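You operate a simulated robot arm through the tools that you are given. There is no shell and no other tool. Be economical: measure what you need, move in short steps, check, and stop when the job is done.

Carry out the task below with a simulated two-armed robot. There is one attempt and no reset: what you move stays moved.

## Task
Take the pink cloth and put it on the small tray on the top of the table. Open the near counter door, take the tin on the top of the back counter and put it away on the cupboard of the counter, then shut the door. The order is free. Set down upright: tin.
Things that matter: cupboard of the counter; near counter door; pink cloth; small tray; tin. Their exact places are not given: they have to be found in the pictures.

The check looks at the end state, three seconds after you hand in, the way a careful person would. Anything else that was tipped, shoved, dropped, spilled or broken makes it a failure. Flat cloth is picked up by pressing the open fingertips on it (5 to 10 N) and closing them slowly along it; thin cloth reads only 2 to 8 mm in the jaws.

## Robot
Two 7-joint arms with two-finger parallel grippers on one trunk, on a base that drives. Base frame: it is fixed to the floor where the robot stands at the start and does not move with it; the origin is under the middle of the robot, x ahead of it, y to its left, z up. Units: mm, degrees, N and s.
The left shoulder is at the start at [50, 165, 1030], the right one opposite. With the tool pointing down near the work surface each hand reaches from about 100 to 660 mm from the robot's upright axis, wherever it stands, measured 20 degrees to its own side. Places, roughly: cupboard of the counter [-2100, 500, 200]; near counter door [-1900, 800, 400]; pink cloth (8x6x3 cm) [500, 200, 600]; small tray (19x15x6 cm) [2300, 0, 700]; tin [-6750, -500, 1000]. Payload 3.91 kg a hand.
The TCP of each hand is the grasp point between the finger pads, 30 mm short of the fingertips. In the tool frame z runs along the fingers and y along their closing line. The gripper opens to 110 mm. The fingers are 20 mm wide and 10 mm thick; the gripper's body (48 by 112 mm) begins 55 mm behind the TCP.
Orientation is told as [roll, pitch, yaw] about the base's x, y, z axes, in that order, counted from this pose: with the fingers straight down and closing along the base's y, the tool's x points along the base's -x, its y along +y and its z along -z.

## Interface
- The arms move only by the tool servo_tool. It takes "left_motion", "right_motion" or both (then of equal length, played together; a hand with none holds still); each is a list of rows, each a list of 6 numbers: the shift along the base's x, y, z in mm, then the turn, a rotation vector about the base's x, y, z in degrees. In form: [[tx, ty, tz, wx, wy, wz], ...]. A call has 1 to 8 rows; each row is the pose to reach, as a shift and turn from the pose commanded when the call began. "left_hand" and "right_hand" are, for a hand that has rows, the finger opening in mm, from 0 to 110, set as the call begins (left out, the last holds). A row lasts 0.2 s, in which the tool goes at most 50 mm and 8.6 degrees; a call with a longer step from one row to the next is refused whole, and so is a gripper value outside its range. A pose out of reach is approached as far as the arm can. The call stops where the force on the tool passes 40 N (or 10 N more than at its start, if that is more) or the arm is blocked; 0.2 s more then pass. The fingers move at their own pace (about 45 mm/s each) and stop on an object; they squeeze with about 21 N. The grip force told is the motor's: it shows also when the fingers shut on nothing. Time passes only in rows, and 0.2 s behind the last, so rows that repeat a pose let the fingers close. The reply holds the time, the measured pose of the TCP, the force on the tool along the base axes, the opening and the grip force, in the units named above and with some noise, with the torque about the TCP (base axes, N m) and any sound that the robot's microphone picked up.
- Cameras (640 x 400 px; columns grow to the right, rows downward): "scene" is now at [105.2, 15.7, 1177.7]; the picture's right is [0.20, -0.98, 0.00], its down [-0.75, -0.15, -0.64] and it looks along [0.63, 0.13, -0.76] (base axes); focal length 253 px, centre (320, 200). "left" rides on the left gripper at [72, -17, -103] in its tool frame; the picture's right is [0.23, 0.97, 0.00], its down [-0.76, 0.18, -0.62] and it looks along [-0.61, 0.14, 0.78] (tool axes); focal length 222 px, centre (320, 200). "right" rides on the right gripper at [72, 17, -103] in its tool frame; the picture's right is [-0.23, 0.97, 0.00], its down [-0.76, -0.18, -0.62] and it looks along [-0.61, -0.14, 0.78] (tool axes); focal length 222 px, centre (320, 200).
- camera(camera): a new picture of that camera. No time passes.
- move_column(by): slides the trunk up (or, below 0, down) by that many mm; the arms and the scene camera ride with it, the base frame stays. It gives what a move gives, with no picture.
- drive_base(legs): drives the robot by 1 to 6 legs, each [ahead, left, turn to the left] in mm, mm and degrees, along the robot's own axes; the way and the turn of a leg run together, so that a leg with both is an arc; at most 1500 mm and 180 degrees a leg. The arms and the cameras ride along, it lands a little off, and it stops where it bumps. It gives what a move gives.
- turn_head(pan, tilt): turns the head with the scene camera to pan (to the left, within 80 degrees either way) and tilt (down, from -29 to 69), counted from straight ahead of the robot. It gives what a move gives.
- point_at(camera, pixels): for up to 12 pixels [column, row] of the newest picture of that camera ("zoom" is the newest enlarged one), the place [x, y, z] in the base frame of the surface seen there, good to about 3 mm. No time passes.
- inspect(camera, box): a new picture of the part [left, top, right, bottom] of that camera's present view, enlarged. No time passes.
- hand_in(): hands the job in; it is judged then, once.

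Go step by step. Measure first, check grasps and placings, and put right what went wrong. The budget is 110 turns and 108 pictures, counting those below and the enlarged ones. Unless the task says otherwise, let go and move clear before handing in.

The tools are called after "Emit:" by a JSON object that holds its "api" and its "payload". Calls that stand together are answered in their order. servo_tool: Moves the arms, as the interface text tells. Its arguments: {"type":"object","properties":{"left_motion":{"type":"array"},"left_hand":{"type":"number"},"right_motion":{"type":"array"},"right_hand":{"type":"number"}},"required":[]} The other tools are called the same way: move_column (by) slides the trunk up or down; drive_base (legs) drives the base; turn_head (pan, tilt) turns the head that bears the scene camera; camera (camera) takes a picture; point_at (camera, pixels) gives the place of the surface under pixels of a picture; inspect (camera, box) takes an enlarged picture of a part of a camera's view; hand_in () hands the job in.

At the start:

```text
time: 0.0
left_tool_pos: [330.9, 253.5, 804.1]
left_tool_rot: [-0.1, 0.0, 0.0]
left_contact_force: [0.5, -0.3, -0.2]
left_moment: [0.01, 0.01, -0.02]
left_opening: 110.0
left_finger_force: 0.1
right_tool_pos: [350.8, -27.3, 856.6]
right_tool_rot: [0.1, 0.0, 0.0]
right_contact_force: [1.2, 0.5, 0.5]
right_moment: [0.0, 0.01, -0.02]
right_opening: 110.4
right_finger_force: 0.1
trunk travel left (down, up): [-250.0, 253.0]
robot x, y, heading: [0.4, -1.4, -0.0]
head pan, tilt: [11.4, 49.9]
```

scene: 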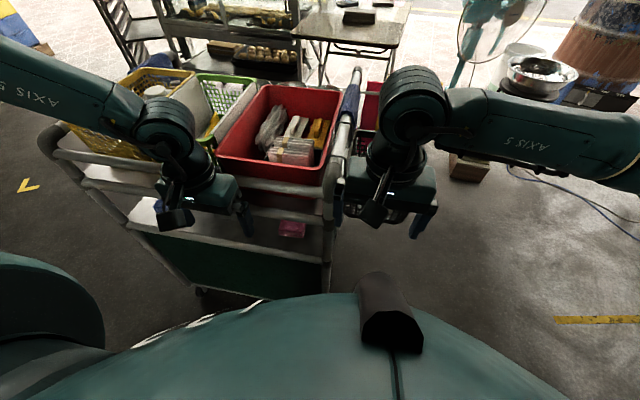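
right: 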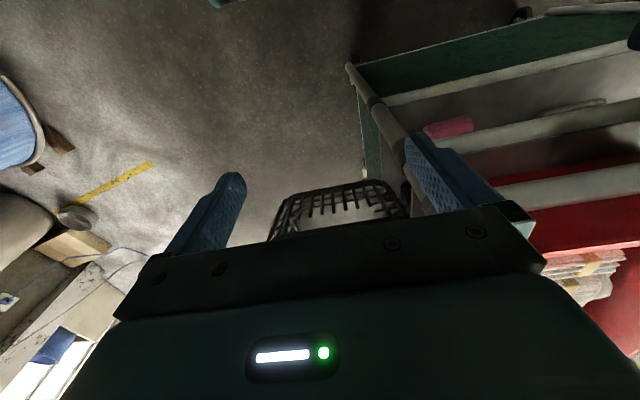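
left: 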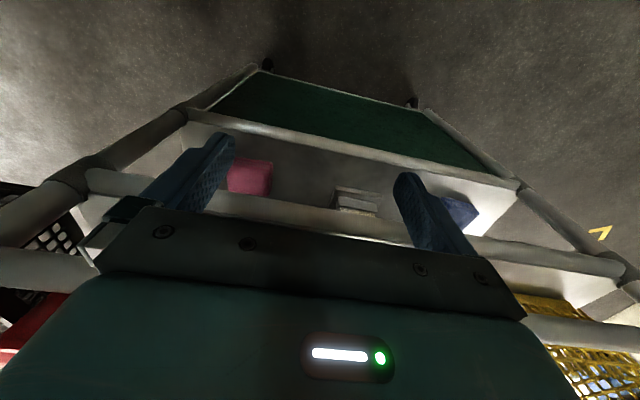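

The pink cloth shows at scene (292,229) and left (250,177) on the trolley's middle shelf, under the top rail. I'll enlarge it and measure.

Emit:
{"api": "inspect", "payload": {"camera": "scene", "box": [180, 150, 380, 275]}}

Emit:
{"api": "point_at", "payload": {"camera": "scene", "pixels": [[292, 229], [280, 223], [305, 224], [303, 236], [280, 234], [260, 235], [290, 248], [290, 210], [285, 190], [331, 215], [325, 245]]}}

Emit:
{"api": "point_at", "payload": {"camera": "left", "pixels": [[250, 177], [232, 165], [270, 165], [268, 190], [300, 180], [300, 150], [300, 215], [350, 140], [355, 200], [450, 210]]}}

```text
3.20 times, centred on (280, 212) of scene
```

zoom: 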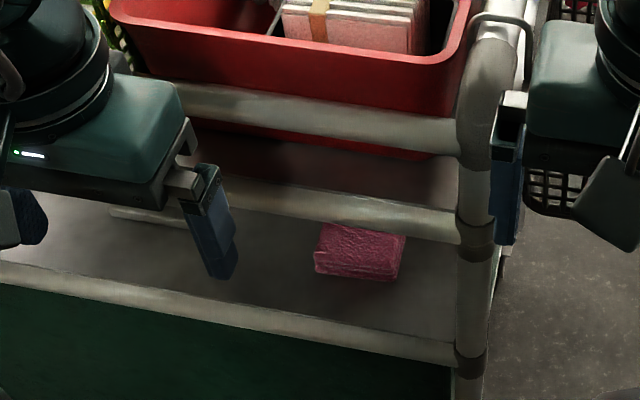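

```text
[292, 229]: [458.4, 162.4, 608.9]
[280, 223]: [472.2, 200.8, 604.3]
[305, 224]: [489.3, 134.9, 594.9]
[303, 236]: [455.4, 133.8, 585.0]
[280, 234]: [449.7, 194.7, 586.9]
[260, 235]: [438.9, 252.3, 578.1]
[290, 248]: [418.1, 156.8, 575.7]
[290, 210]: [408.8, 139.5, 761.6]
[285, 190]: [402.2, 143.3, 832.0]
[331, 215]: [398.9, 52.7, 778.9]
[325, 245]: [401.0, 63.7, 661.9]
```

```text
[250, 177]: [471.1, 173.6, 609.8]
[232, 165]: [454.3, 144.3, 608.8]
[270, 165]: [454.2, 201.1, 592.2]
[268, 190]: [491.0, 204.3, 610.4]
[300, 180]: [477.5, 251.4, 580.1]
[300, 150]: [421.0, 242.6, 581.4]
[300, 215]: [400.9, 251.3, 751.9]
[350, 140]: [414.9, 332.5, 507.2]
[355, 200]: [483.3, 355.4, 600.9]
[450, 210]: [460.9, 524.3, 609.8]
```

The cloth stands at x 450–495, y 130–204, z 580–609 beneath the upper shelf, so the hand has to go in from the front between rails. I'll measure those rails.

Emit:
{"api": "point_at", "payload": {"camera": "zoom", "pixels": [[360, 190], [360, 205], [360, 222], [360, 228], [360, 335], [360, 345], [360, 360], [360, 370], [330, 100], [330, 140], [385, 265], [420, 320]]}}

Emit:
{"api": "point_at", "payload": {"camera": "left", "pixels": [[300, 135], [300, 140], [300, 146], [320, 205], [320, 212], [320, 218], [235, 190], [245, 160], [272, 185], [340, 185]]}}

Emit:
{"api": "turn_head", "payload": {"pan": 0, "tilt": 15}}

Emit:
{"api": "camera", "payload": {"camera": "scene"}}

```text
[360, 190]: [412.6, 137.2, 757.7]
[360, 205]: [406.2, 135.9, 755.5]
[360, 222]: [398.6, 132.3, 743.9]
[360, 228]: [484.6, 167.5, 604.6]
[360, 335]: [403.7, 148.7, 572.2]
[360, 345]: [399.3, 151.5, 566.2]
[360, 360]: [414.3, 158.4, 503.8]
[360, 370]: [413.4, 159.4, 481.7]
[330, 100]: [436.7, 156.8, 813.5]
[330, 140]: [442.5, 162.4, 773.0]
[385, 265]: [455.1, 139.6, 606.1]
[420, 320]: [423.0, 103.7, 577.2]
```

```text
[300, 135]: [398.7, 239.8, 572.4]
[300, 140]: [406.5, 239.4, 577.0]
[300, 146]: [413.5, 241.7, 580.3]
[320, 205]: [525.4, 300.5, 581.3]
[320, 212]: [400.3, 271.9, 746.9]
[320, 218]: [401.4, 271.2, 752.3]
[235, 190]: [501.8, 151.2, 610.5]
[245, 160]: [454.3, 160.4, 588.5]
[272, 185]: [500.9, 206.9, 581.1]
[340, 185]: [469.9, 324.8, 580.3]
```

```text
time: 1.0
left_tool_pos: [330.1, 254.4, 805.3]
left_tool_rot: [-0.1, 0.0, 0.0]
left_contact_force: [-0.1, 0.2, 0.1]
left_moment: [-0.02, 0.04, 0.02]
left_opening: 110.1
left_finger_force: 0.0
right_tool_pos: [352.2, -27.8, 856.0]
right_tool_rot: [0.1, -0.1, -0.1]
right_contact_force: [-0.2, -0.4, 0.5]
right_moment: [0.02, -0.02, -0.02]
right_opening: 110.3
right_finger_force: 0.1
trunk travel left (down, up): [-250.0, 253.0]
robot x, y, heading: [3.2, -4.1, -0.3]
head pan, tilt: [0.0, 15.0]
```

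```text
103 pictures are left
```

scene: 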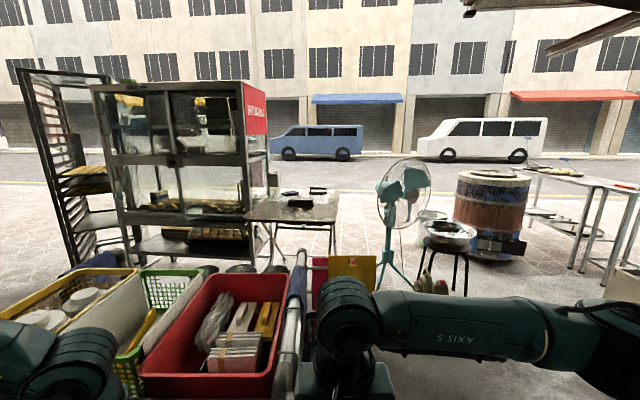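

The shelf is at z 580 with an open slot up to the rail at z ~743, front edge at x ~398. I'll tilt the left hand forward 60° and lower it in front of the slot.

Emit:
{"api": "servo_tool", "payload": {"left_motion": [[-3, -10, -15, 0, -7.5, 0], [-6, -20, -35, 0, -15, 0], [-10, -30, -55, 0, -22.5, 0], [-10, -40, -75, 0, -30, 0], [-10, -50, -95, 0, -37.5, 0], [-10, -60, -115, 0, -45, 0], [-10, -70, -135, 0, -52.5, 0], [-10, -80, -150, 0, -60, 0]], "left_hand": 110}}

Emit:
{"api": "camera", "payload": {"camera": "left"}}

Emit:
{"api": "inspect", "payload": {"camera": "scene", "box": [230, 150, 350, 225]}}

```text
time: 2.9
left_tool_pos: [394.7, 177.5, 814.3]
left_tool_rot: [2.4, -54.5, -0.5]
left_contact_force: [-2.2, 0.6, -2.1]
left_moment: [0.21, 0.01, -0.08]
left_opening: 109.8
left_finger_force: 0.1
left hand out of reach, approached as far as the arm can: row 3, 4, 5, 6, 7, 8
right_tool_pos: [350.8, -28.6, 855.8]
right_tool_rot: [0.0, -0.1, 0.0]
right_contact_force: [-0.9, 0.1, 0.3]
right_moment: [0.02, 0.0, 0.01]
right_opening: 110.1
right_finger_force: 0.1
trunk travel left (down, up): [-250.0, 253.0]
robot x, y, heading: [-1.1, -2.5, 0.0]
head pan, tilt: [0.0, 15.0]
stopped in row 8 (left hand): the force on the tool passed its limit at 47 N (the readings are from after the stop); the commanded pose is now the measured one
```

```text
102 pictures are left
```

left: 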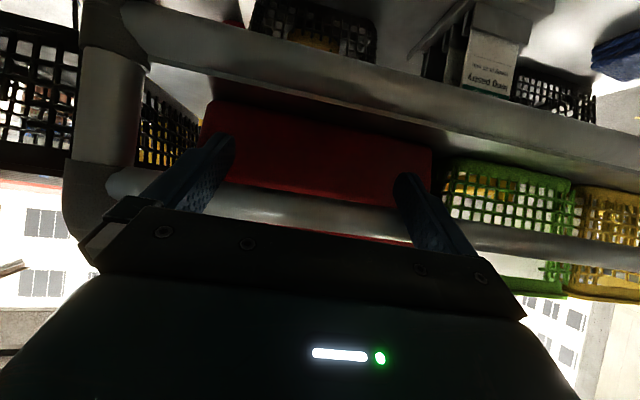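

```text
5.33 times, centred on (290, 188) of scene
```

zoom: 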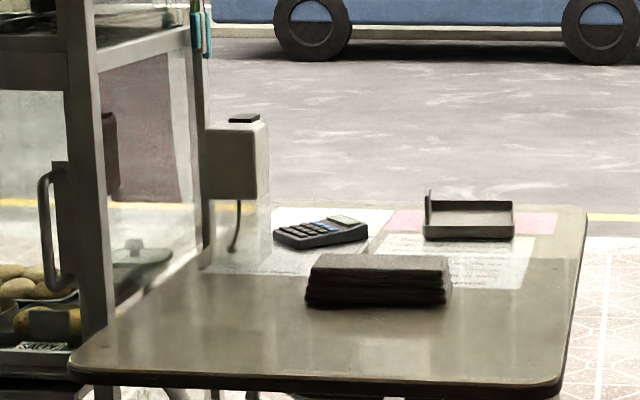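

The folded pose was out of reach this close and the fingertips pressed on the trolley between the rails. I'll back the base straight out to give the arm room and look.

Emit:
{"api": "drive_base", "payload": {"legs": [[-250, 0, 0]]}}

Emit:
{"api": "turn_head", "payload": {"pan": 10, "tilt": 45}}

Emit:
{"api": "camera", "payload": {"camera": "scene"}}

```text
time: 4.6
left_tool_pos: [157.8, 176.1, 814.8]
left_tool_rot: [2.3, -54.6, -0.2]
left_contact_force: [0.8, 0.3, 0.6]
left_moment: [0.01, 0.02, -0.01]
left_opening: 110.1
left_finger_force: 0.0
right_tool_pos: [113.1, -26.4, 855.4]
right_tool_rot: [0.0, 0.0, 0.1]
right_contact_force: [0.2, 0.1, -0.8]
right_moment: [0.0, 0.0, -0.01]
right_opening: 110.0
right_finger_force: 0.0
trunk travel left (down, up): [-250.0, 253.0]
robot x, y, heading: [-236.7, -1.9, 0.1]
head pan, tilt: [0.0, 15.0]
```

```text
time: 5.6
left_tool_pos: [156.8, 176.7, 815.6]
left_tool_rot: [2.2, -54.6, -0.3]
left_contact_force: [-0.5, 0.5, -0.8]
left_moment: [-0.02, 0.0, 0.01]
left_opening: 110.1
left_finger_force: 0.0
right_tool_pos: [112.1, -27.3, 855.3]
right_tool_rot: [0.1, 0.1, 0.1]
right_contact_force: [-0.5, 0.2, 0.9]
right_moment: [-0.01, -0.03, 0.0]
right_opening: 110.4
right_finger_force: 0.2
trunk travel left (down, up): [-250.0, 253.0]
robot x, y, heading: [-237.6, 0.2, 0.3]
head pan, tilt: [10.0, 45.0]
```

```text
100 pictures are left
```

scene: 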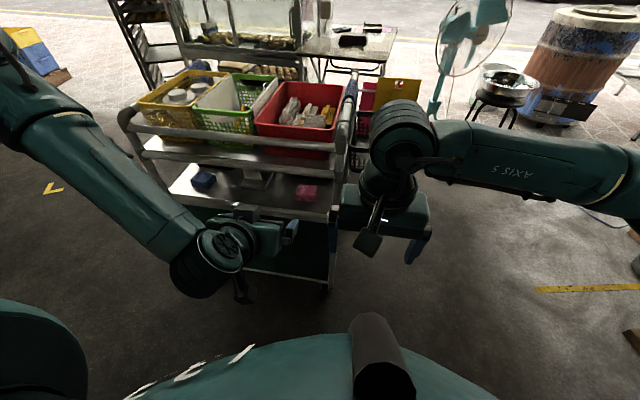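

Clear now and nothing moved. I'll lower the trunk 150 mm so the hand comes level with the slot.

Emit:
{"api": "move_column", "payload": {"by": -150}}

Emit:
{"api": "servo_tool", "payload": {"left_motion": [[15, -2, -15, -1, -3, 0], [40, -4, -30, -2, -5.5, 0], [70, -4, -45, -2, -5.5, 0], [100, -4, -50, -2, -5.5, 0], [130, -4, -50, -2, -5.5, 0], [160, -4, -50, -2, -5.5, 0], [160, -4, -50, -2, -5.5, 0]], "left_hand": 110}}

Emit:
{"api": "camera", "payload": {"camera": "left"}}

Emit:
{"api": "camera", "payload": {"camera": "scene"}}

```text
time: 7.3
left_tool_pos: [157.5, 176.2, 665.1]
left_tool_rot: [2.4, -54.6, -0.3]
left_contact_force: [-0.2, 0.8, 0.0]
left_moment: [-0.02, 0.0, 0.01]
left_opening: 110.1
left_finger_force: 0.2
right_tool_pos: [112.7, -28.1, 705.5]
right_tool_rot: [0.0, 0.0, 0.0]
right_contact_force: [0.5, 0.6, -0.6]
right_moment: [-0.01, 0.02, -0.04]
right_opening: 110.2
right_finger_force: 0.1
trunk travel left (down, up): [-100.0, 403.0]
robot x, y, heading: [-238.8, 2.7, 0.0]
head pan, tilt: [10.0, 45.0]
```

```text
time: 8.9
left_tool_pos: [303.6, 190.1, 668.7]
left_tool_rot: [-1.4, -59.6, 3.3]
left_contact_force: [-0.3, 0.2, 0.2]
left_moment: [-0.03, 0.0, 0.01]
left_opening: 109.9
left_finger_force: 0.1
left hand out of reach, approached as far as the arm can: row 1, 2, 3, 4, 5, 6, 7
right_tool_pos: [113.2, -27.7, 704.7]
right_tool_rot: [0.0, -0.1, 0.1]
right_contact_force: [-0.4, -0.2, -0.3]
right_moment: [0.01, 0.04, 0.0]
right_opening: 110.0
right_finger_force: 0.1
trunk travel left (down, up): [-100.0, 403.0]
robot x, y, heading: [-237.6, 0.5, -0.0]
head pan, tilt: [10.0, 45.0]
```

```text
99 pictures are left
```

left: 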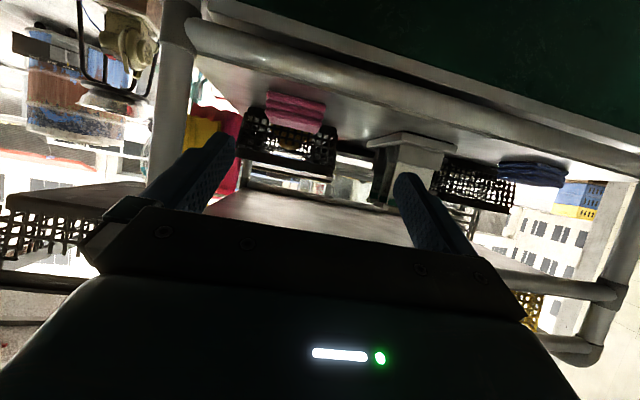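

```text
98 pictures are left
```

scene: 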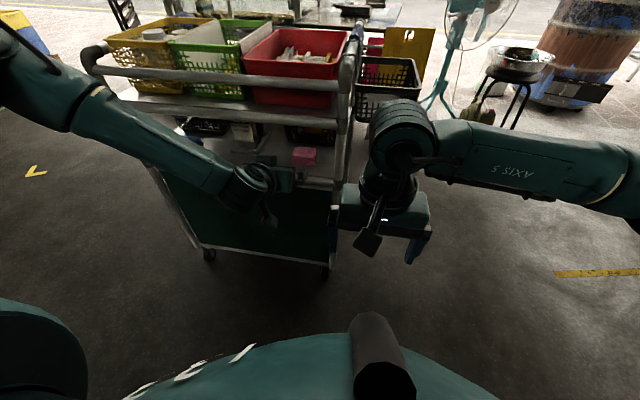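

The hand is short of the commanded pose (y 190, z 669); the cloth shows at left (295,112). I'll command lower and farther ahead to see if the arm reaches when more extended.

Emit:
{"api": "servo_tool", "payload": {"left_motion": [[10, -5, -10, 0, 0, 0], [20, -10, -25, 0, 0, -1], [30, -17, -40, 0, 0, -2], [40, -17, -50, 0, 0, -3], [40, -17, -50, 0, 0, -3]]}}

```text
time: 10.1
left_tool_pos: [334.7, 191.2, 675.5]
left_tool_rot: [-1.5, -59.8, 0.0]
left_contact_force: [0.6, -0.8, -0.1]
left_moment: [0.0, -0.01, 0.0]
left_opening: 110.1
left_finger_force: 0.1
left hand out of reach, approached as far as the arm can: row 1, 2, 3, 4, 5
right_tool_pos: [112.1, -28.3, 705.8]
right_tool_rot: [0.2, 0.0, 0.0]
right_contact_force: [-1.0, 1.3, 1.0]
right_moment: [-0.03, 0.03, -0.01]
right_opening: 110.1
right_finger_force: 0.1
trunk travel left (down, up): [-100.0, 403.0]
robot x, y, heading: [-235.7, -1.9, -0.1]
head pan, tilt: [10.0, 45.0]
```

The arm's height is limited at this tilt, so I'll use the trunk for height and the base for the approach. Lower 66 mm, then re-check.

Emit:
{"api": "move_column", "payload": {"by": -66}}

Emit:
{"api": "drive_base", "payload": {"legs": [[40, -18, 0]]}}

Emit:
{"api": "camera", "payload": {"camera": "left"}}

Emit:
{"api": "turn_head", "payload": {"pan": 20, "tilt": 40}}

Emit:
{"api": "inspect", "payload": {"camera": "scene", "box": [200, 60, 520, 260]}}

```text
time: 11.2
left_tool_pos: [333.6, 191.0, 609.9]
left_tool_rot: [-1.6, -59.7, 0.1]
left_contact_force: [-0.1, 0.6, -0.1]
left_moment: [0.0, 0.01, -0.01]
left_opening: 109.7
left_finger_force: 0.1
right_tool_pos: [113.0, -27.2, 639.4]
right_tool_rot: [0.1, -0.1, -0.1]
right_contact_force: [0.2, 0.3, 0.9]
right_moment: [0.02, 0.02, 0.03]
right_opening: 109.9
right_finger_force: 0.0
trunk travel left (down, up): [-34.0, 469.0]
robot x, y, heading: [-242.5, -2.0, 0.4]
head pan, tilt: [10.0, 45.0]
```

```text
time: 12.1
left_tool_pos: [374.0, 172.3, 610.4]
left_tool_rot: [-1.5, -59.7, 0.0]
left_contact_force: [0.0, -0.2, 0.5]
left_moment: [0.01, -0.01, -0.02]
left_opening: 110.0
left_finger_force: 0.1
right_tool_pos: [151.2, -45.3, 639.9]
right_tool_rot: [0.1, -0.1, 0.0]
right_contact_force: [0.1, -0.3, -0.4]
right_moment: [-0.03, -0.02, 0.0]
right_opening: 110.1
right_finger_force: 0.0
trunk travel left (down, up): [-34.0, 469.0]
robot x, y, heading: [-199.8, -17.8, -0.0]
head pan, tilt: [10.0, 45.0]
```

```text
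97 pictures are left
```

left: 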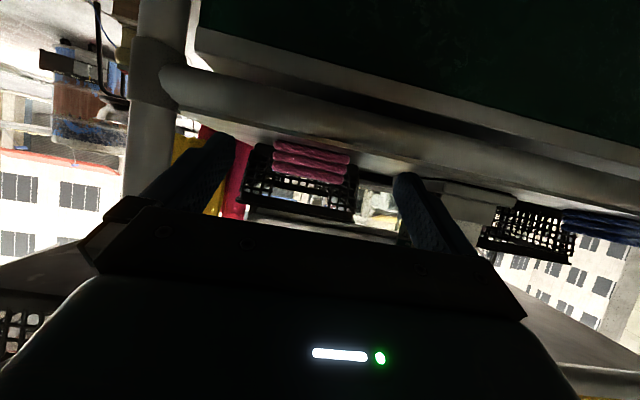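

```text
time: 12.8
left_tool_pos: [373.6, 170.7, 610.4]
left_tool_rot: [-1.5, -59.7, 0.0]
left_contact_force: [0.6, 0.2, -0.1]
left_moment: [0.01, 0.0, 0.0]
left_opening: 109.9
left_finger_force: 0.1
right_tool_pos: [150.8, -45.9, 640.1]
right_tool_rot: [0.2, 0.0, -0.1]
right_contact_force: [0.4, 0.9, -0.5]
right_moment: [-0.02, 0.01, -0.02]
right_opening: 109.9
right_finger_force: 0.0
trunk travel left (down, up): [-34.0, 469.0]
robot x, y, heading: [-202.6, -18.1, -0.4]
head pan, tilt: [20.0, 40.0]
```

```text
2.00 times, centred on (360, 160) of scene
```

zoom: 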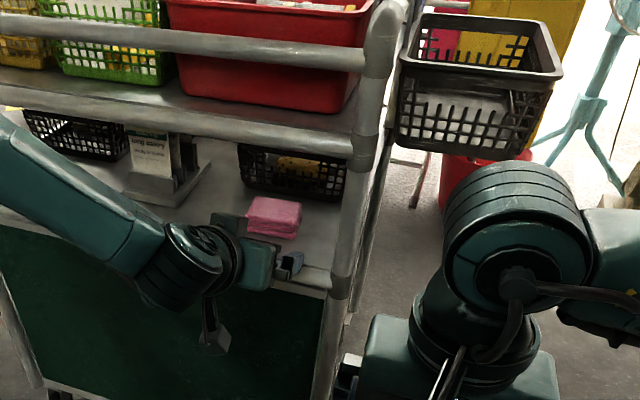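

The cloth at left (312,162) sits midway between the fingertips (220,145)/(408,180). I'll check its distance and the basket behind it, then ease in with the base.

Emit:
{"api": "point_at", "payload": {"camera": "left", "pixels": [[312, 143], [312, 160], [312, 180], [278, 150], [348, 160], [300, 195], [340, 200], [260, 180]]}}

Emit:
{"api": "point_at", "payload": {"camera": "zoom", "pixels": [[248, 215], [302, 205], [297, 235], [272, 220], [258, 195], [310, 190], [290, 200]]}}

```text
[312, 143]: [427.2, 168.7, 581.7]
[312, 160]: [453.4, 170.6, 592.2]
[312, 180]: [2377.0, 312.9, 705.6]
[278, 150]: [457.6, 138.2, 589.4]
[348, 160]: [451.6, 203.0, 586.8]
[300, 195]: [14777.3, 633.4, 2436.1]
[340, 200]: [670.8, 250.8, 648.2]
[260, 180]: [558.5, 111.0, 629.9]
```

```text
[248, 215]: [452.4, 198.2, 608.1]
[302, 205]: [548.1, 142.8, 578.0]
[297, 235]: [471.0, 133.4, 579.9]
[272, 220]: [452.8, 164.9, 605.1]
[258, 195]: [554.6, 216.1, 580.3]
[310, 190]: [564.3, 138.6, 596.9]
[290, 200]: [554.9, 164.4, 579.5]
```

The cloth front is at x 453, y 136–204, and the basket behind it starts at ~555. I'll drive 95 mm ahead so the tips stop near x 495.

Emit:
{"api": "drive_base", "payload": {"legs": [[95, 0, 0]]}}

Emit:
{"api": "camera", "payload": {"camera": "left"}}

```text
time: 13.9
left_tool_pos: [466.7, 171.5, 611.0]
left_tool_rot: [-1.3, -59.7, 0.0]
left_contact_force: [-0.1, 0.7, 0.0]
left_moment: [-0.02, -0.02, -0.01]
left_opening: 110.0
left_finger_force: 0.2
right_tool_pos: [244.7, -45.0, 639.2]
right_tool_rot: [0.1, -0.1, 0.0]
right_contact_force: [0.0, 0.4, 0.9]
right_moment: [0.0, -0.01, 0.01]
right_opening: 109.9
right_finger_force: 0.0
trunk travel left (down, up): [-34.0, 469.0]
robot x, y, heading: [-104.8, -20.7, 0.2]
head pan, tilt: [20.0, 40.0]
```

```text
95 pictures are left
```

left: 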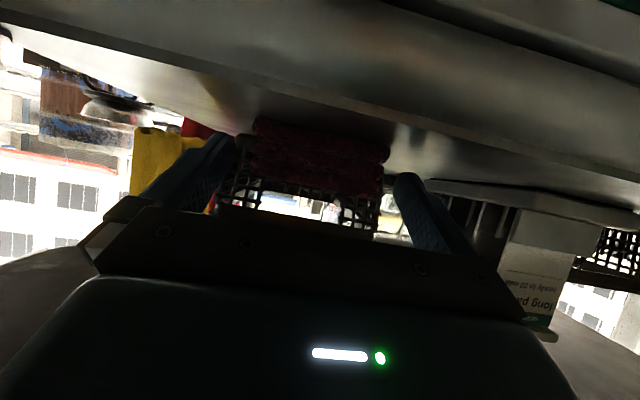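

The folded cloth is between the fingers. Closing now.

Emit:
{"api": "servo_tool", "payload": {"left_motion": [[0, 0, 0, 0, 0, 0], [0, 0, 0, 0, 0, 0], [0, 0, 0, 0, 0, 0], [0, 0, 0, 0, 0, 0], [0, 0, 0, 0, 0, 0], [0, 0, 0, 0, 0, 0]], "left_hand": 20}}

Emit:
{"api": "camera", "payload": {"camera": "left"}}

```text
time: 15.3
left_tool_pos: [466.2, 171.3, 609.8]
left_tool_rot: [-1.5, -59.6, 0.0]
left_contact_force: [-0.9, -0.4, 0.1]
left_moment: [0.07, -0.02, 0.06]
left_opening: 72.8
left_finger_force: 20.6
right_tool_pos: [244.3, -45.4, 638.8]
right_tool_rot: [0.1, 0.0, 0.0]
right_contact_force: [0.0, -0.2, -0.6]
right_moment: [0.01, 0.03, 0.0]
right_opening: 110.2
right_finger_force: 0.1
trunk travel left (down, up): [-34.0, 469.0]
robot x, y, heading: [-109.3, -19.5, 0.1]
head pan, tilt: [20.0, 40.0]
```

```text
94 pictures are left
```

left: 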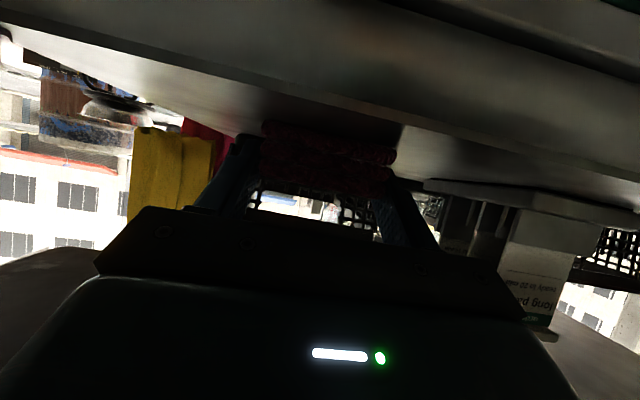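

Gripped solidly at 72.8 mm, 20.6 N. Lift 20 mm with the trunk (rail is far above) and back out.

Emit:
{"api": "move_column", "payload": {"by": 20}}

Emit:
{"api": "camera", "payload": {"camera": "left"}}

Emit:
{"api": "drive_base", "payload": {"legs": [[-350, 0, 0]]}}

Emit:
{"api": "camera", "payload": {"camera": "scene"}}

```text
time: 16.0
left_tool_pos: [466.4, 172.0, 629.6]
left_tool_rot: [-1.5, -59.5, 0.1]
left_contact_force: [0.1, -0.4, -1.0]
left_moment: [0.02, 0.02, -0.02]
left_opening: 72.4
left_finger_force: 20.9
right_tool_pos: [243.6, -45.5, 660.3]
right_tool_rot: [0.2, 0.0, -0.1]
right_contact_force: [-0.2, -1.0, 0.1]
right_moment: [0.01, 0.01, 0.0]
right_opening: 110.0
right_finger_force: 0.1
trunk travel left (down, up): [-54.0, 449.0]
robot x, y, heading: [-109.0, -18.7, -0.0]
head pan, tilt: [20.0, 40.0]
```

```text
93 pictures are left
```

left: 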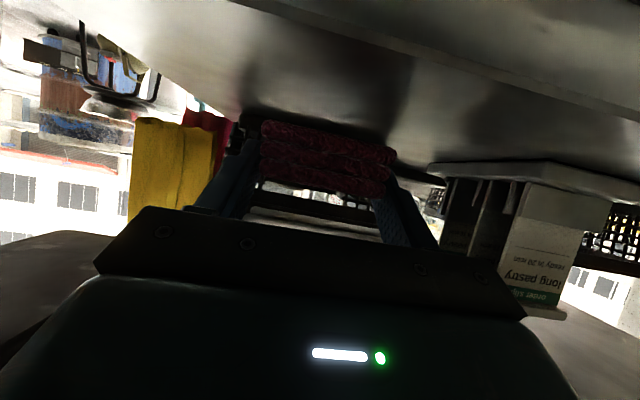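

```text
time: 18.3
left_tool_pos: [117.6, 172.8, 630.4]
left_tool_rot: [-1.5, -59.7, 0.2]
left_contact_force: [0.4, -0.5, -0.2]
left_moment: [-0.01, 0.02, -0.02]
left_opening: 71.9
left_finger_force: 20.8
right_tool_pos: [-104.0, -44.4, 659.5]
right_tool_rot: [0.2, 0.0, 0.1]
right_contact_force: [0.1, -0.5, -0.4]
right_moment: [0.02, 0.0, -0.01]
right_opening: 110.2
right_finger_force: 0.0
trunk travel left (down, up): [-54.0, 449.0]
robot x, y, heading: [-456.2, -21.4, 0.1]
head pan, tilt: [20.0, 40.0]
```

```text
92 pictures are left
```

scene: 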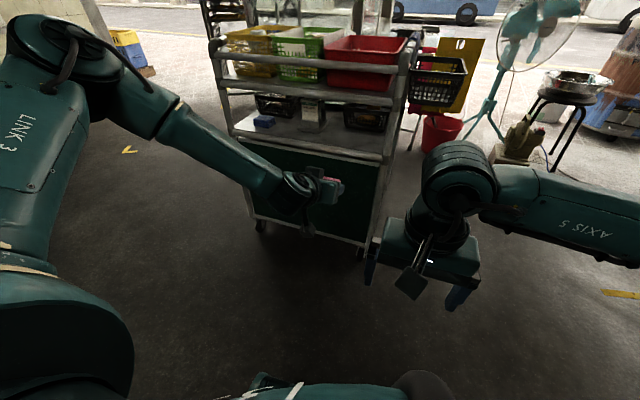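

The cloth is out of the trolley. I'll raise the trunk, turn the hand back down, then survey the tray's table and the route.

Emit:
{"api": "move_column", "payload": {"by": 216}}

Emit:
{"api": "servo_tool", "payload": {"left_motion": [[0, 3, 5, 1, 7.5, 0], [0, 6, 10, 1, 15, 0], [0, 10, 15, 1, 22.5, 0], [0, 15, 20, 1, 30, 0], [0, 20, 25, 1, 37.5, 0], [0, 25, 30, 1, 45, 0], [0, 30, 35, 1, 52, 0], [0, 35, 40, 1, 59.5, 0]]}}

Emit:
{"api": "turn_head", "payload": {"pan": 0, "tilt": 22}}

Emit:
{"api": "camera", "payload": {"camera": "scene"}}

```text
time: 20.6
left_tool_pos: [117.8, 173.5, 847.0]
left_tool_rot: [-1.5, -59.7, 0.2]
left_contact_force: [0.0, 0.0, 0.4]
left_moment: [0.0, 0.02, 0.01]
left_opening: 71.5
left_finger_force: 20.9
right_tool_pos: [-104.8, -44.0, 876.4]
right_tool_rot: [0.1, 0.0, 0.3]
right_contact_force: [0.6, 0.7, 0.2]
right_moment: [-0.04, 0.0, 0.01]
right_opening: 109.9
right_finger_force: 0.1
trunk travel left (down, up): [-270.0, 233.0]
robot x, y, heading: [-454.1, -19.8, 0.2]
head pan, tilt: [20.0, 40.0]
```

```text
time: 22.4
left_tool_pos: [97.4, 219.6, 891.9]
left_tool_rot: [-0.5, -0.1, -0.5]
left_contact_force: [-0.6, 0.1, -1.1]
left_moment: [-0.01, 0.02, -0.02]
left_opening: 71.7
left_finger_force: 20.9
left hand out of reach, approached as far as the arm can: row 7, 8
right_tool_pos: [-104.5, -44.1, 875.6]
right_tool_rot: [0.0, 0.0, 0.2]
right_contact_force: [0.4, -1.1, 0.2]
right_moment: [0.0, -0.03, 0.03]
right_opening: 110.1
right_finger_force: 0.1
trunk travel left (down, up): [-270.0, 233.0]
robot x, y, heading: [-455.3, -19.4, 0.1]
head pan, tilt: [20.0, 40.0]
```

```text
time: 23.2
left_tool_pos: [98.3, 218.8, 891.9]
left_tool_rot: [-0.5, -0.4, -0.4]
left_contact_force: [0.5, 0.3, -0.2]
left_moment: [-0.03, -0.02, 0.0]
left_opening: 71.4
left_finger_force: 21.0
right_tool_pos: [-103.8, -44.7, 875.2]
right_tool_rot: [0.1, 0.0, 0.2]
right_contact_force: [-0.2, 0.3, 0.5]
right_moment: [0.01, 0.01, -0.02]
right_opening: 109.8
right_finger_force: 0.1
trunk travel left (down, up): [-270.0, 233.0]
robot x, y, heading: [-450.8, -17.1, 0.3]
head pan, tilt: [0.0, 22.0]
```

```text
91 pictures are left
```

scene: 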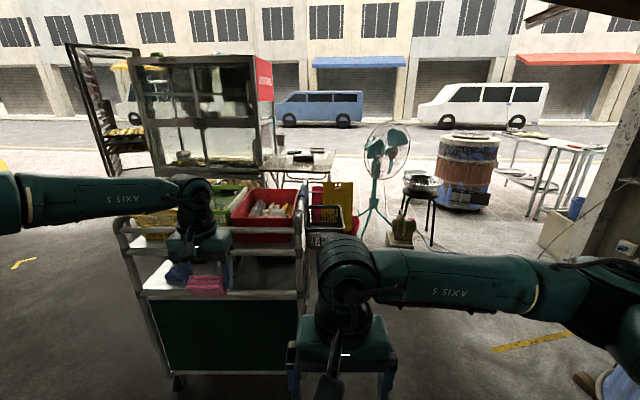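

I'll measure the obstacles between the robot and the table to plan a drive.

Emit:
{"api": "point_at", "payload": {"camera": "scene", "pixels": [[300, 155], [326, 157], [300, 167], [270, 170], [335, 175], [338, 200], [330, 215], [345, 240], [375, 150], [365, 238], [400, 235], [425, 185]]}}

Emit:
{"api": "point_at", "payload": {"camera": "scene", "pixels": [[360, 215], [390, 220], [432, 240], [405, 215], [318, 235], [322, 205], [290, 175], [303, 215], [470, 200], [245, 170], [310, 190], [350, 190]]}}

Emit:
{"api": "inspect", "payload": {"camera": "scene", "box": [230, 120, 470, 270]}}

```text
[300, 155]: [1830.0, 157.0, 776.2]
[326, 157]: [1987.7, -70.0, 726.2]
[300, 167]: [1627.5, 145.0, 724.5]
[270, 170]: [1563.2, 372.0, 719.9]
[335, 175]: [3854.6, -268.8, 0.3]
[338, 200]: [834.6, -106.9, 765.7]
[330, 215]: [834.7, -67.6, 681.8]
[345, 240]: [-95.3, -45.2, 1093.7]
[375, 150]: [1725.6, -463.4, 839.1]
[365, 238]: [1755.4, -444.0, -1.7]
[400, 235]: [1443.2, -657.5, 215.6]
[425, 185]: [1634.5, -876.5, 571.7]
```

```text
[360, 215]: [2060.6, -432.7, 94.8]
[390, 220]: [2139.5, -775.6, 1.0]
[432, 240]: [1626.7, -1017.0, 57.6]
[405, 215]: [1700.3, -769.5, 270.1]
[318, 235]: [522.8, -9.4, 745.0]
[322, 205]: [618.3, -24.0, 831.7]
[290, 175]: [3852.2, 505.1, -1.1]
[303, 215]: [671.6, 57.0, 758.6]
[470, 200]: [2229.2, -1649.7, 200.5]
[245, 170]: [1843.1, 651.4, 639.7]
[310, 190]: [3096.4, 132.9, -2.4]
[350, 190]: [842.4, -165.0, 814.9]
```

```text
2.67 times, centred on (350, 195) of scene
```

zoom: 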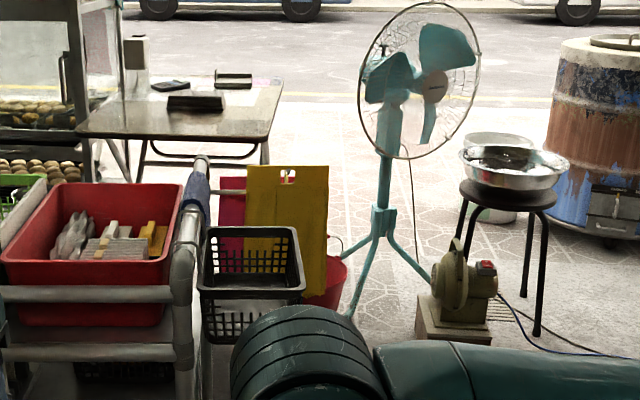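

Need the tray's exact place and the table's extents; measure on the zoom.

Emit:
{"api": "point_at", "payload": {"camera": "zoom", "pixels": [[232, 84], [218, 84], [250, 84], [232, 75], [196, 102], [170, 86], [280, 86], [268, 135], [80, 132], [75, 100], [262, 108], [240, 95]]}}

Emit:
{"api": "point_at", "payload": {"camera": "zoom", "pixels": [[372, 240], [350, 312], [430, 280], [344, 245], [265, 160], [145, 175], [330, 290], [420, 210], [425, 330], [540, 330], [460, 240], [490, 225]]}}

Emit:
{"api": "turn_head", "payload": {"pan": 45, "tilt": 15}}

Emit:
{"api": "camera", "payload": {"camera": "scene"}}

Emit:
{"api": "turn_head", "payload": {"pan": -45, "tilt": 15}}

Emit:
{"api": "camera", "payload": {"camera": "scene"}}

```text
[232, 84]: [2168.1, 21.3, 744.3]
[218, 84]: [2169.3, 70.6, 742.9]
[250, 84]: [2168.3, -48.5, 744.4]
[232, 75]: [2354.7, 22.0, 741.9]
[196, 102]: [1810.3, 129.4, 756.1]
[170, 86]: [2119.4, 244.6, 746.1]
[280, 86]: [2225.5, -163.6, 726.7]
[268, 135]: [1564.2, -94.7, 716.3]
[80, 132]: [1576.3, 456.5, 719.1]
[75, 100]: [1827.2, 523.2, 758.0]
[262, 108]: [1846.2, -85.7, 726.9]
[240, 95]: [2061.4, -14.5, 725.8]
```

```text
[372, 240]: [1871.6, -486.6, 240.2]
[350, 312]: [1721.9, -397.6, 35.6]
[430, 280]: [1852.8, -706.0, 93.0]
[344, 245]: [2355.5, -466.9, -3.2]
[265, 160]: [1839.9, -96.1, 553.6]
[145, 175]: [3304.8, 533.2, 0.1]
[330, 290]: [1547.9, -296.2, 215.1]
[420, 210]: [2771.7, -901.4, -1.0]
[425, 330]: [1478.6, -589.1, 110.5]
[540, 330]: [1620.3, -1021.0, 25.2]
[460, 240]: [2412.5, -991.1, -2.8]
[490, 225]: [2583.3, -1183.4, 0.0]
```

```text
time: 24.3
left_tool_pos: [98.1, 219.6, 891.7]
left_tool_rot: [-0.5, -0.3, -0.3]
left_contact_force: [-0.2, 0.3, -1.2]
left_moment: [0.01, 0.0, 0.0]
left_opening: 71.5
left_finger_force: 20.9
right_tool_pos: [-105.2, -45.4, 875.6]
right_tool_rot: [0.2, 0.0, 0.3]
right_contact_force: [0.7, 0.3, -0.1]
right_moment: [0.04, 0.0, 0.0]
right_opening: 109.9
right_finger_force: 0.1
trunk travel left (down, up): [-270.0, 233.0]
robot x, y, heading: [-451.3, -18.2, 0.4]
head pan, tilt: [45.0, 15.0]
```

```text
89 pictures are left
```

scene: 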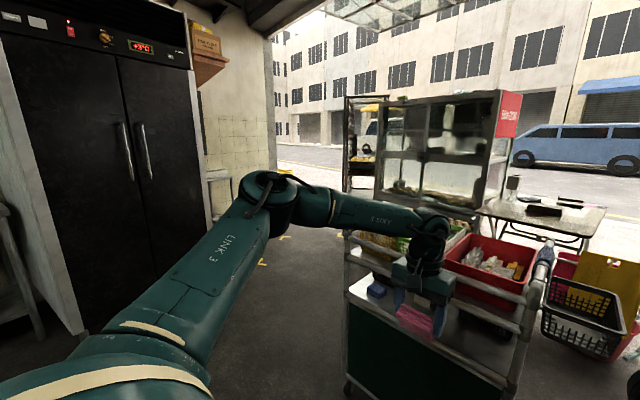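

```text
time: 26.0
left_tool_pos: [99.2, 219.0, 889.9]
left_tool_rot: [-0.4, -0.3, -0.5]
left_contact_force: [-0.5, 1.0, -0.2]
left_moment: [0.04, -0.02, 0.01]
left_opening: 71.4
left_finger_force: 20.8
right_tool_pos: [-105.1, -44.8, 876.2]
right_tool_rot: [0.1, -0.1, 0.2]
right_contact_force: [-0.2, 0.2, -0.5]
right_moment: [-0.03, 0.0, -0.02]
right_opening: 110.1
right_finger_force: 0.1
trunk travel left (down, up): [-270.0, 233.0]
robot x, y, heading: [-453.4, -19.0, 0.1]
head pan, tilt: [-45.0, 15.0]
```

```text
88 pictures are left
```

scene: 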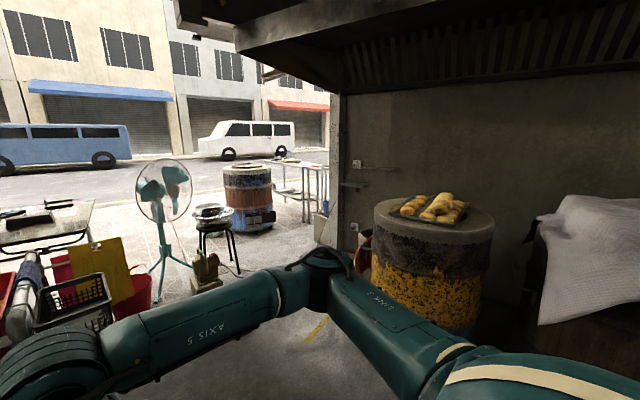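

The tray lies at x 2168–2370, y −60…80, rim z ~744, on the table's far part, so I need to reach it from the street side. I'll measure both possible passages.

Emit:
{"api": "point_at", "payload": {"camera": "scene", "pixels": [[272, 220], [250, 232], [225, 200], [232, 260], [330, 240], [318, 235], [372, 262], [212, 268], [300, 235], [316, 200], [240, 270], [300, 215]]}}

Emit:
{"api": "turn_head", "payload": {"pan": 40, "tilt": 18}}

Emit:
{"api": "inspect", "payload": {"camera": "scene", "box": [160, 60, 480, 260]}}

Emit:
{"api": "point_at", "payload": {"camera": "zoom", "pixels": [[120, 300], [125, 200], [240, 280], [275, 300], [310, 220], [380, 240], [300, 150], [60, 280], [205, 330], [250, 345], [380, 330], [600, 180]]}}

```text
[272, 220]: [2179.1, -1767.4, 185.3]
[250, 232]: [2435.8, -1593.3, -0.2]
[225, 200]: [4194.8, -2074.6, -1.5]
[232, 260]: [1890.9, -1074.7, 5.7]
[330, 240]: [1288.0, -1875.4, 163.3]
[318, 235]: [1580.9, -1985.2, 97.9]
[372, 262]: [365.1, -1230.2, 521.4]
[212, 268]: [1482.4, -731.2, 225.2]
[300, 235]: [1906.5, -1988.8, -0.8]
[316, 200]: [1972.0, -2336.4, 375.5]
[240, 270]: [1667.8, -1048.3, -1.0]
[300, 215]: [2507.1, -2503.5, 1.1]
```

```text
time: 27.6
left_tool_pos: [98.5, 218.1, 891.7]
left_tool_rot: [-0.6, -0.3, -0.4]
left_contact_force: [-0.6, -0.2, -0.1]
left_moment: [-0.03, -0.02, 0.0]
left_opening: 71.6
left_finger_force: 20.4
right_tool_pos: [-104.7, -45.4, 874.8]
right_tool_rot: [0.2, 0.0, 0.2]
right_contact_force: [0.8, -0.4, -0.1]
right_moment: [-0.01, 0.02, -0.03]
right_opening: 110.0
right_finger_force: 0.0
trunk travel left (down, up): [-270.0, 233.0]
robot x, y, heading: [-457.9, -17.0, 0.3]
head pan, tilt: [40.0, 18.0]
```

```text
2.00 times, centred on (320, 160) of scene
```

zoom: 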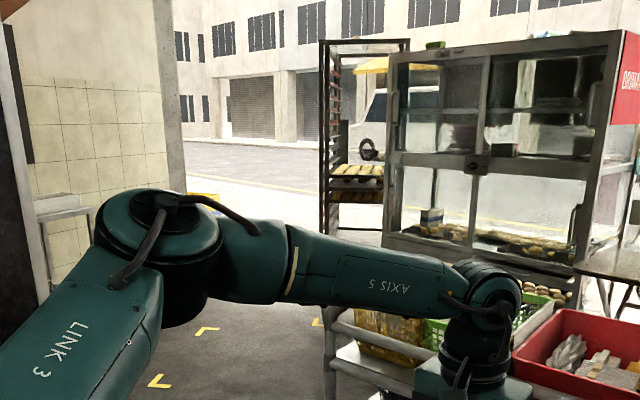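

```text
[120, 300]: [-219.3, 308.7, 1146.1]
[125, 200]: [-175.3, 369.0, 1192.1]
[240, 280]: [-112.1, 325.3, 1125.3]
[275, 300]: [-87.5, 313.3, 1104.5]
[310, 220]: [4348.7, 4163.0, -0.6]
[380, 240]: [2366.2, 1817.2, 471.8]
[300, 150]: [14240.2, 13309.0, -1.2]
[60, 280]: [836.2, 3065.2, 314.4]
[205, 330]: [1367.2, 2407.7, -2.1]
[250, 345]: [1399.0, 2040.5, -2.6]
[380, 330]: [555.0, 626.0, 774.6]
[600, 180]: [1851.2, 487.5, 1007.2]
```

The left passage (between the rack near (2300,1850) and the tiled wall at y ~3065) looks wide; the right one is too narrow. I'll shift left and look ahead along it.

Emit:
{"api": "drive_base", "payload": {"legs": [[0, 700, 0]]}}

Emit:
{"api": "turn_head", "payload": {"pan": 50, "tilt": 25}}

Emit:
{"api": "camera", "payload": {"camera": "scene"}}

```text
time: 34.0
left_tool_pos: [97.1, 909.5, 891.6]
left_tool_rot: [-0.4, -0.3, -0.5]
left_contact_force: [-0.1, 0.8, -1.0]
left_moment: [0.01, -0.01, 0.0]
left_opening: 71.6
left_finger_force: 21.0
right_tool_pos: [-106.0, 645.7, 875.2]
right_tool_rot: [0.1, 0.0, 0.2]
right_contact_force: [0.1, 1.0, 0.4]
right_moment: [0.0, 0.0, 0.01]
right_opening: 109.9
right_finger_force: 0.0
trunk travel left (down, up): [-270.0, 233.0]
robot x, y, heading: [-461.4, 670.8, -0.3]
head pan, tilt: [40.0, 18.0]
```

```text
time: 34.8
left_tool_pos: [98.1, 909.0, 890.2]
left_tool_rot: [-0.5, -0.4, -0.4]
left_contact_force: [0.2, -0.4, 0.4]
left_moment: [0.01, -0.04, -0.03]
left_opening: 71.2
left_finger_force: 21.2
right_tool_pos: [-105.6, 645.5, 876.3]
right_tool_rot: [0.2, 0.0, 0.1]
right_contact_force: [2.2, 0.3, 0.9]
right_moment: [0.02, 0.01, -0.04]
right_opening: 109.8
right_finger_force: 0.0
trunk travel left (down, up): [-270.0, 233.0]
robot x, y, heading: [-454.9, 667.2, 0.2]
head pan, tilt: [50.0, 25.0]
```

```text
86 pictures are left
```

scene: 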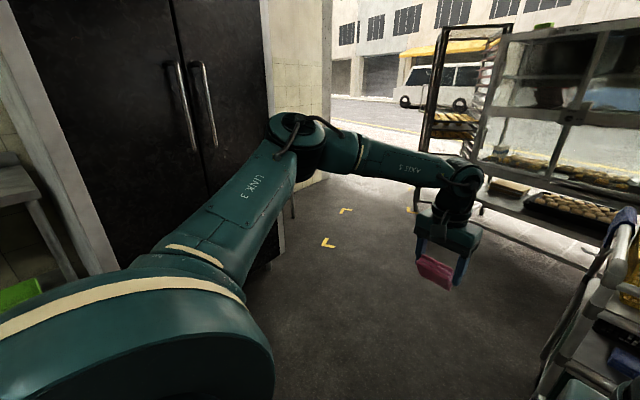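

Emit:
{"api": "point_at", "payload": {"camera": "scene", "pixels": [[328, 242], [345, 210], [410, 210], [325, 170], [432, 150], [180, 130], [275, 260], [95, 200], [555, 250], [490, 210], [300, 150], [230, 120]]}}

```text
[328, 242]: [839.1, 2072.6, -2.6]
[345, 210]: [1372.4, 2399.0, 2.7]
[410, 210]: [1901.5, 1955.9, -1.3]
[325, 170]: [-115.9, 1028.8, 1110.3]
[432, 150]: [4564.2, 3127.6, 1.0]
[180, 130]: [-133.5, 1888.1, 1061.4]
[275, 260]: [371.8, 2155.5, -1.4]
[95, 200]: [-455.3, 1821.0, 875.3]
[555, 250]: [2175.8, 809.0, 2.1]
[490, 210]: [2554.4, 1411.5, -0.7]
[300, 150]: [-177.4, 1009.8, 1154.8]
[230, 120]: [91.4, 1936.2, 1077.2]
```

Fridge front is at y ~1900 up to x ~370. I'll drive between it and the trolley's left front corner, then look again.

Emit:
{"api": "drive_base", "payload": {"legs": [[800, 600, 0]]}}

Emit:
{"api": "turn_head", "payload": {"pan": 45, "tilt": 25}}

Emit:
{"api": "camera", "payload": {"camera": "scene"}}

Emit:
{"api": "point_at", "payload": {"camera": "scene", "pixels": [[300, 130], [320, 200], [400, 200], [450, 200], [250, 200], [200, 150], [500, 200], [350, 160], [420, 160], [560, 200]]}}

```text
time: 40.5
left_tool_pos: [885.7, 1518.4, 892.3]
left_tool_rot: [-0.6, -0.3, 0.0]
left_contact_force: [0.6, -0.2, -1.3]
left_moment: [0.02, 0.01, -0.04]
left_opening: 71.5
left_finger_force: 21.0
right_tool_pos: [684.9, 1253.4, 875.8]
right_tool_rot: [0.1, 0.0, 0.5]
right_contact_force: [0.8, -0.3, 0.1]
right_moment: [0.02, 0.01, 0.01]
right_opening: 109.9
right_finger_force: 0.1
trunk travel left (down, up): [-270.0, 233.0]
robot x, y, heading: [332.8, 1274.7, 0.6]
head pan, tilt: [50.0, 25.0]
```

```text
time: 41.2
left_tool_pos: [885.7, 1517.6, 890.6]
left_tool_rot: [-0.5, -0.3, 0.0]
left_contact_force: [-0.4, -0.3, 0.0]
left_moment: [-0.02, -0.01, -0.05]
left_opening: 71.5
left_finger_force: 21.4
right_tool_pos: [684.9, 1253.7, 876.0]
right_tool_rot: [0.1, 0.0, 0.5]
right_contact_force: [-0.2, -0.3, -0.4]
right_moment: [-0.02, 0.02, 0.03]
right_opening: 110.0
right_finger_force: 0.0
trunk travel left (down, up): [-270.0, 233.0]
robot x, y, heading: [332.3, 1272.5, 0.4]
head pan, tilt: [45.0, 25.0]
```

```text
85 pictures are left
```

scene: 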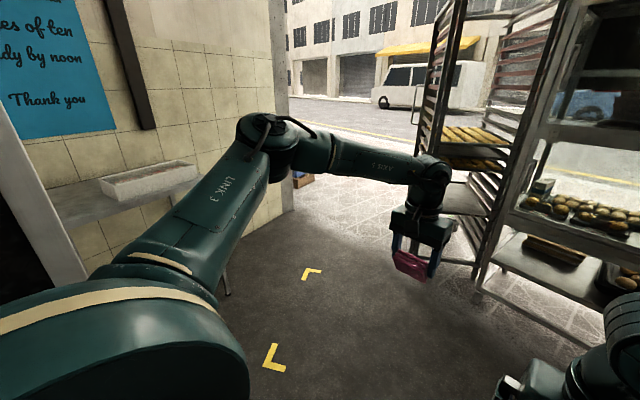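

```text
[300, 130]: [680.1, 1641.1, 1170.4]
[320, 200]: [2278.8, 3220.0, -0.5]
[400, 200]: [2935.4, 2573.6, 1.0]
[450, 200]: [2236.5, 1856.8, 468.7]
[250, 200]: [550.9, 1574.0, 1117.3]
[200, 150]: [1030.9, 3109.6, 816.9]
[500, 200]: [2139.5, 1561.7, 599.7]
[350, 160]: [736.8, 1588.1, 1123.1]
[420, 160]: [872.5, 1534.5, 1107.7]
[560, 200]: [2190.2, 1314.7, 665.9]
```

The way between rack (y ≤1900) and wall (y 3100) is open. Driving along y ≈2450.

Emit:
{"api": "drive_base", "payload": {"legs": [[760, 1080, 0], [500, 110, 0], [1400, 0, 0]]}}

Emit:
{"api": "turn_head", "payload": {"pan": -50, "tilt": 20}}

Emit:
{"api": "camera", "payload": {"camera": "scene"}}

```text
time: 55.7
left_tool_pos: [2453.9, 2719.4, 903.4]
left_tool_rot: [-1.7, -1.9, -0.9]
left_contact_force: [0.2, 0.5, -1.1]
left_moment: [-0.01, -0.03, 0.0]
left_opening: 71.3
left_finger_force: 20.7
right_tool_pos: [2250.5, 2461.3, 891.1]
right_tool_rot: [-1.3, -2.7, -0.2]
right_contact_force: [0.5, 0.5, 0.5]
right_moment: [-0.01, 0.0, -0.04]
right_opening: 109.9
right_finger_force: 0.0
trunk travel left (down, up): [-270.0, 233.0]
robot x, y, heading: [1913.9, 2474.8, -0.3]
head pan, tilt: [45.0, 25.0]
stopped in leg 3: the robot was blocked; the commanded pose is now the measured one
```

```text
time: 57.4
left_tool_pos: [2454.0, 2720.0, 904.6]
left_tool_rot: [-1.9, -2.4, -0.7]
left_contact_force: [0.6, -0.7, 0.5]
left_moment: [0.01, -0.03, 0.01]
left_opening: 71.6
left_finger_force: 21.3
right_tool_pos: [2249.9, 2461.7, 891.0]
right_tool_rot: [-1.3, -2.6, 0.2]
right_contact_force: [0.7, 0.0, 0.3]
right_moment: [-0.02, 0.04, 0.0]
right_opening: 109.9
right_finger_force: 0.1
trunk travel left (down, up): [-270.0, 233.0]
robot x, y, heading: [1915.4, 2469.2, -0.4]
head pan, tilt: [-50.0, 20.0]
```

```text
84 pictures are left
```

scene: 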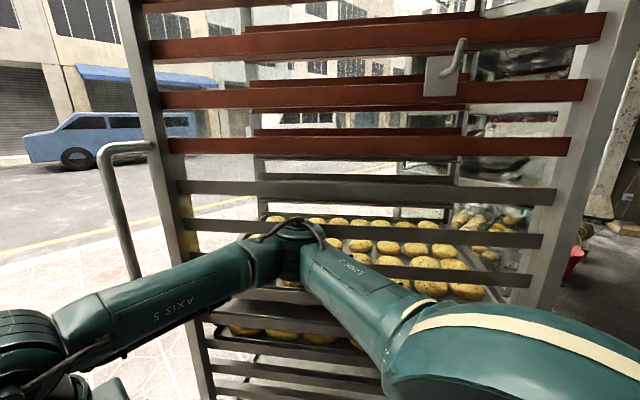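

The drive stopped at x ~1914 and the tool tilted a little (~2.5°). I'll look at what touches: elbow versus rack, and the floor ahead.

Emit:
{"api": "point_at", "payload": {"camera": "scene", "pixels": [[300, 235], [285, 222], [350, 222], [150, 200], [185, 210], [225, 200], [430, 265], [350, 268], [130, 260]]}}

Emit:
{"api": "turn_head", "payload": {"pan": 0, "tilt": 60}}

Emit:
{"api": "camera", "payload": {"camera": "scene"}}

Emit:
{"api": "turn_head", "payload": {"pan": 50, "tilt": 45}}

Emit:
{"api": "camera", "payload": {"camera": "scene"}}

```text
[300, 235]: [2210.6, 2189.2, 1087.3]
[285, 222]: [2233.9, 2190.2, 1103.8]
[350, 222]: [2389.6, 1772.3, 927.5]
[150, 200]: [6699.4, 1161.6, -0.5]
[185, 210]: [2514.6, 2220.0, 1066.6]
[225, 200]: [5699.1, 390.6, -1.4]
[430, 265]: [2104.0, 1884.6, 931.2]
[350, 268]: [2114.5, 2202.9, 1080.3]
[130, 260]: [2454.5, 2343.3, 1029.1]
```

```text
time: 58.6
left_tool_pos: [2454.3, 2720.2, 904.8]
left_tool_rot: [-1.9, -2.4, -0.7]
left_contact_force: [-0.6, 0.3, -0.6]
left_moment: [-0.02, -0.02, -0.04]
left_opening: 71.6
left_finger_force: 20.5
right_tool_pos: [2250.7, 2461.4, 891.3]
right_tool_rot: [-1.2, -2.6, 0.2]
right_contact_force: [0.0, -0.4, 0.2]
right_moment: [0.0, 0.01, -0.01]
right_opening: 109.9
right_finger_force: 0.0
trunk travel left (down, up): [-270.0, 233.0]
robot x, y, heading: [1920.6, 2473.3, -0.3]
head pan, tilt: [0.0, 60.0]
```

```text
83 pictures are left
```

scene: 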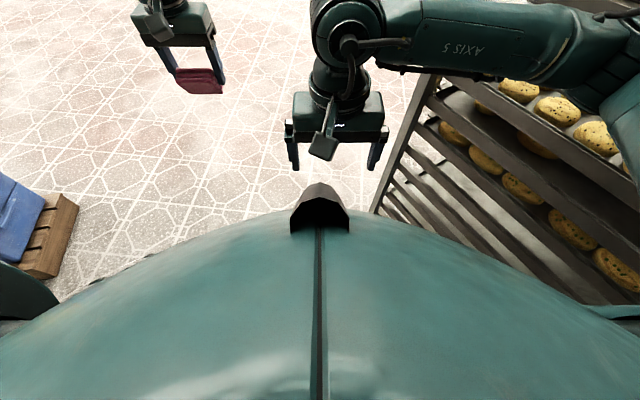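

```text
time: 59.8
left_tool_pos: [2455.5, 2720.5, 904.3]
left_tool_rot: [-1.9, -2.2, -0.7]
left_contact_force: [0.5, -0.5, -1.0]
left_moment: [0.01, 0.0, 0.0]
left_opening: 71.3
left_finger_force: 21.0
right_tool_pos: [2251.4, 2463.0, 891.4]
right_tool_rot: [-1.3, -2.6, 0.2]
right_contact_force: [-0.9, 0.6, 0.2]
right_moment: [-0.01, 0.0, -0.01]
right_opening: 109.8
right_finger_force: 0.0
trunk travel left (down, up): [-270.0, 233.0]
robot x, y, heading: [1915.1, 2473.6, -0.0]
head pan, tilt: [50.0, 45.0]
```

```text
82 pictures are left
```

scene: 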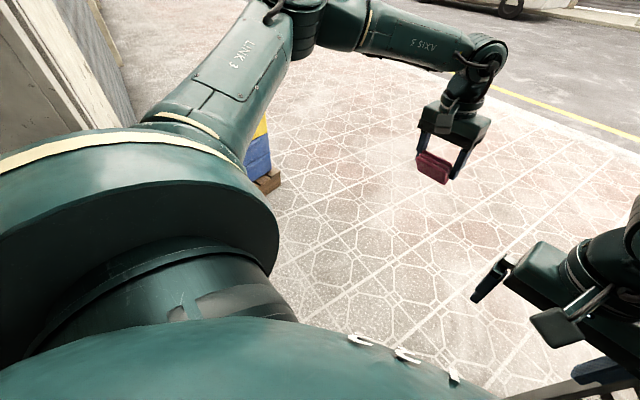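

Emit:
{"api": "turn_head", "payload": {"pan": -15, "tilt": 60}}

Emit:
{"api": "camera", "payload": {"camera": "scene"}}

Emit:
{"api": "point_at", "payload": {"camera": "scene", "pixels": [[285, 212], [320, 150], [340, 100], [300, 195], [400, 200], [450, 250], [330, 215], [250, 190], [520, 280], [20, 220]]}}

```text
time: 61.1
left_tool_pos: [2455.5, 2720.2, 903.6]
left_tool_rot: [-1.9, -2.2, -0.7]
left_contact_force: [1.1, -0.3, 0.2]
left_moment: [0.05, 0.02, -0.01]
left_opening: 71.3
left_finger_force: 21.2
right_tool_pos: [2253.0, 2462.5, 890.8]
right_tool_rot: [-1.3, -2.6, 0.3]
right_contact_force: [-0.4, -0.4, 0.0]
right_moment: [0.01, 0.01, -0.02]
right_opening: 110.0
right_finger_force: 0.1
trunk travel left (down, up): [-270.0, 233.0]
robot x, y, heading: [1920.7, 2471.6, -0.1]
head pan, tilt: [-15.0, 60.0]
```

```text
81 pictures are left
```

scene: 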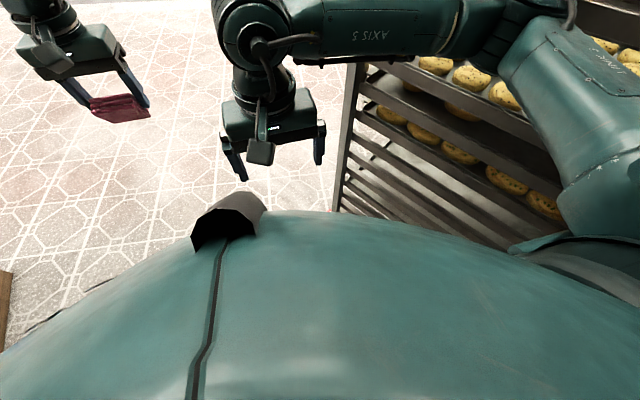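

```text
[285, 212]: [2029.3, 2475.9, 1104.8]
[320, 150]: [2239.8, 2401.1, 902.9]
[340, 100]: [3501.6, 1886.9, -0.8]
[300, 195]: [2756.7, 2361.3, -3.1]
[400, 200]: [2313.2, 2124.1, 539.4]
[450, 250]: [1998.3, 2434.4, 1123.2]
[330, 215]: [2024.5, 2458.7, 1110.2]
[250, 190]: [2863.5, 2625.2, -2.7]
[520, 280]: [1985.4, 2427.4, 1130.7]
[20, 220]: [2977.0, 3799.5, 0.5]
```

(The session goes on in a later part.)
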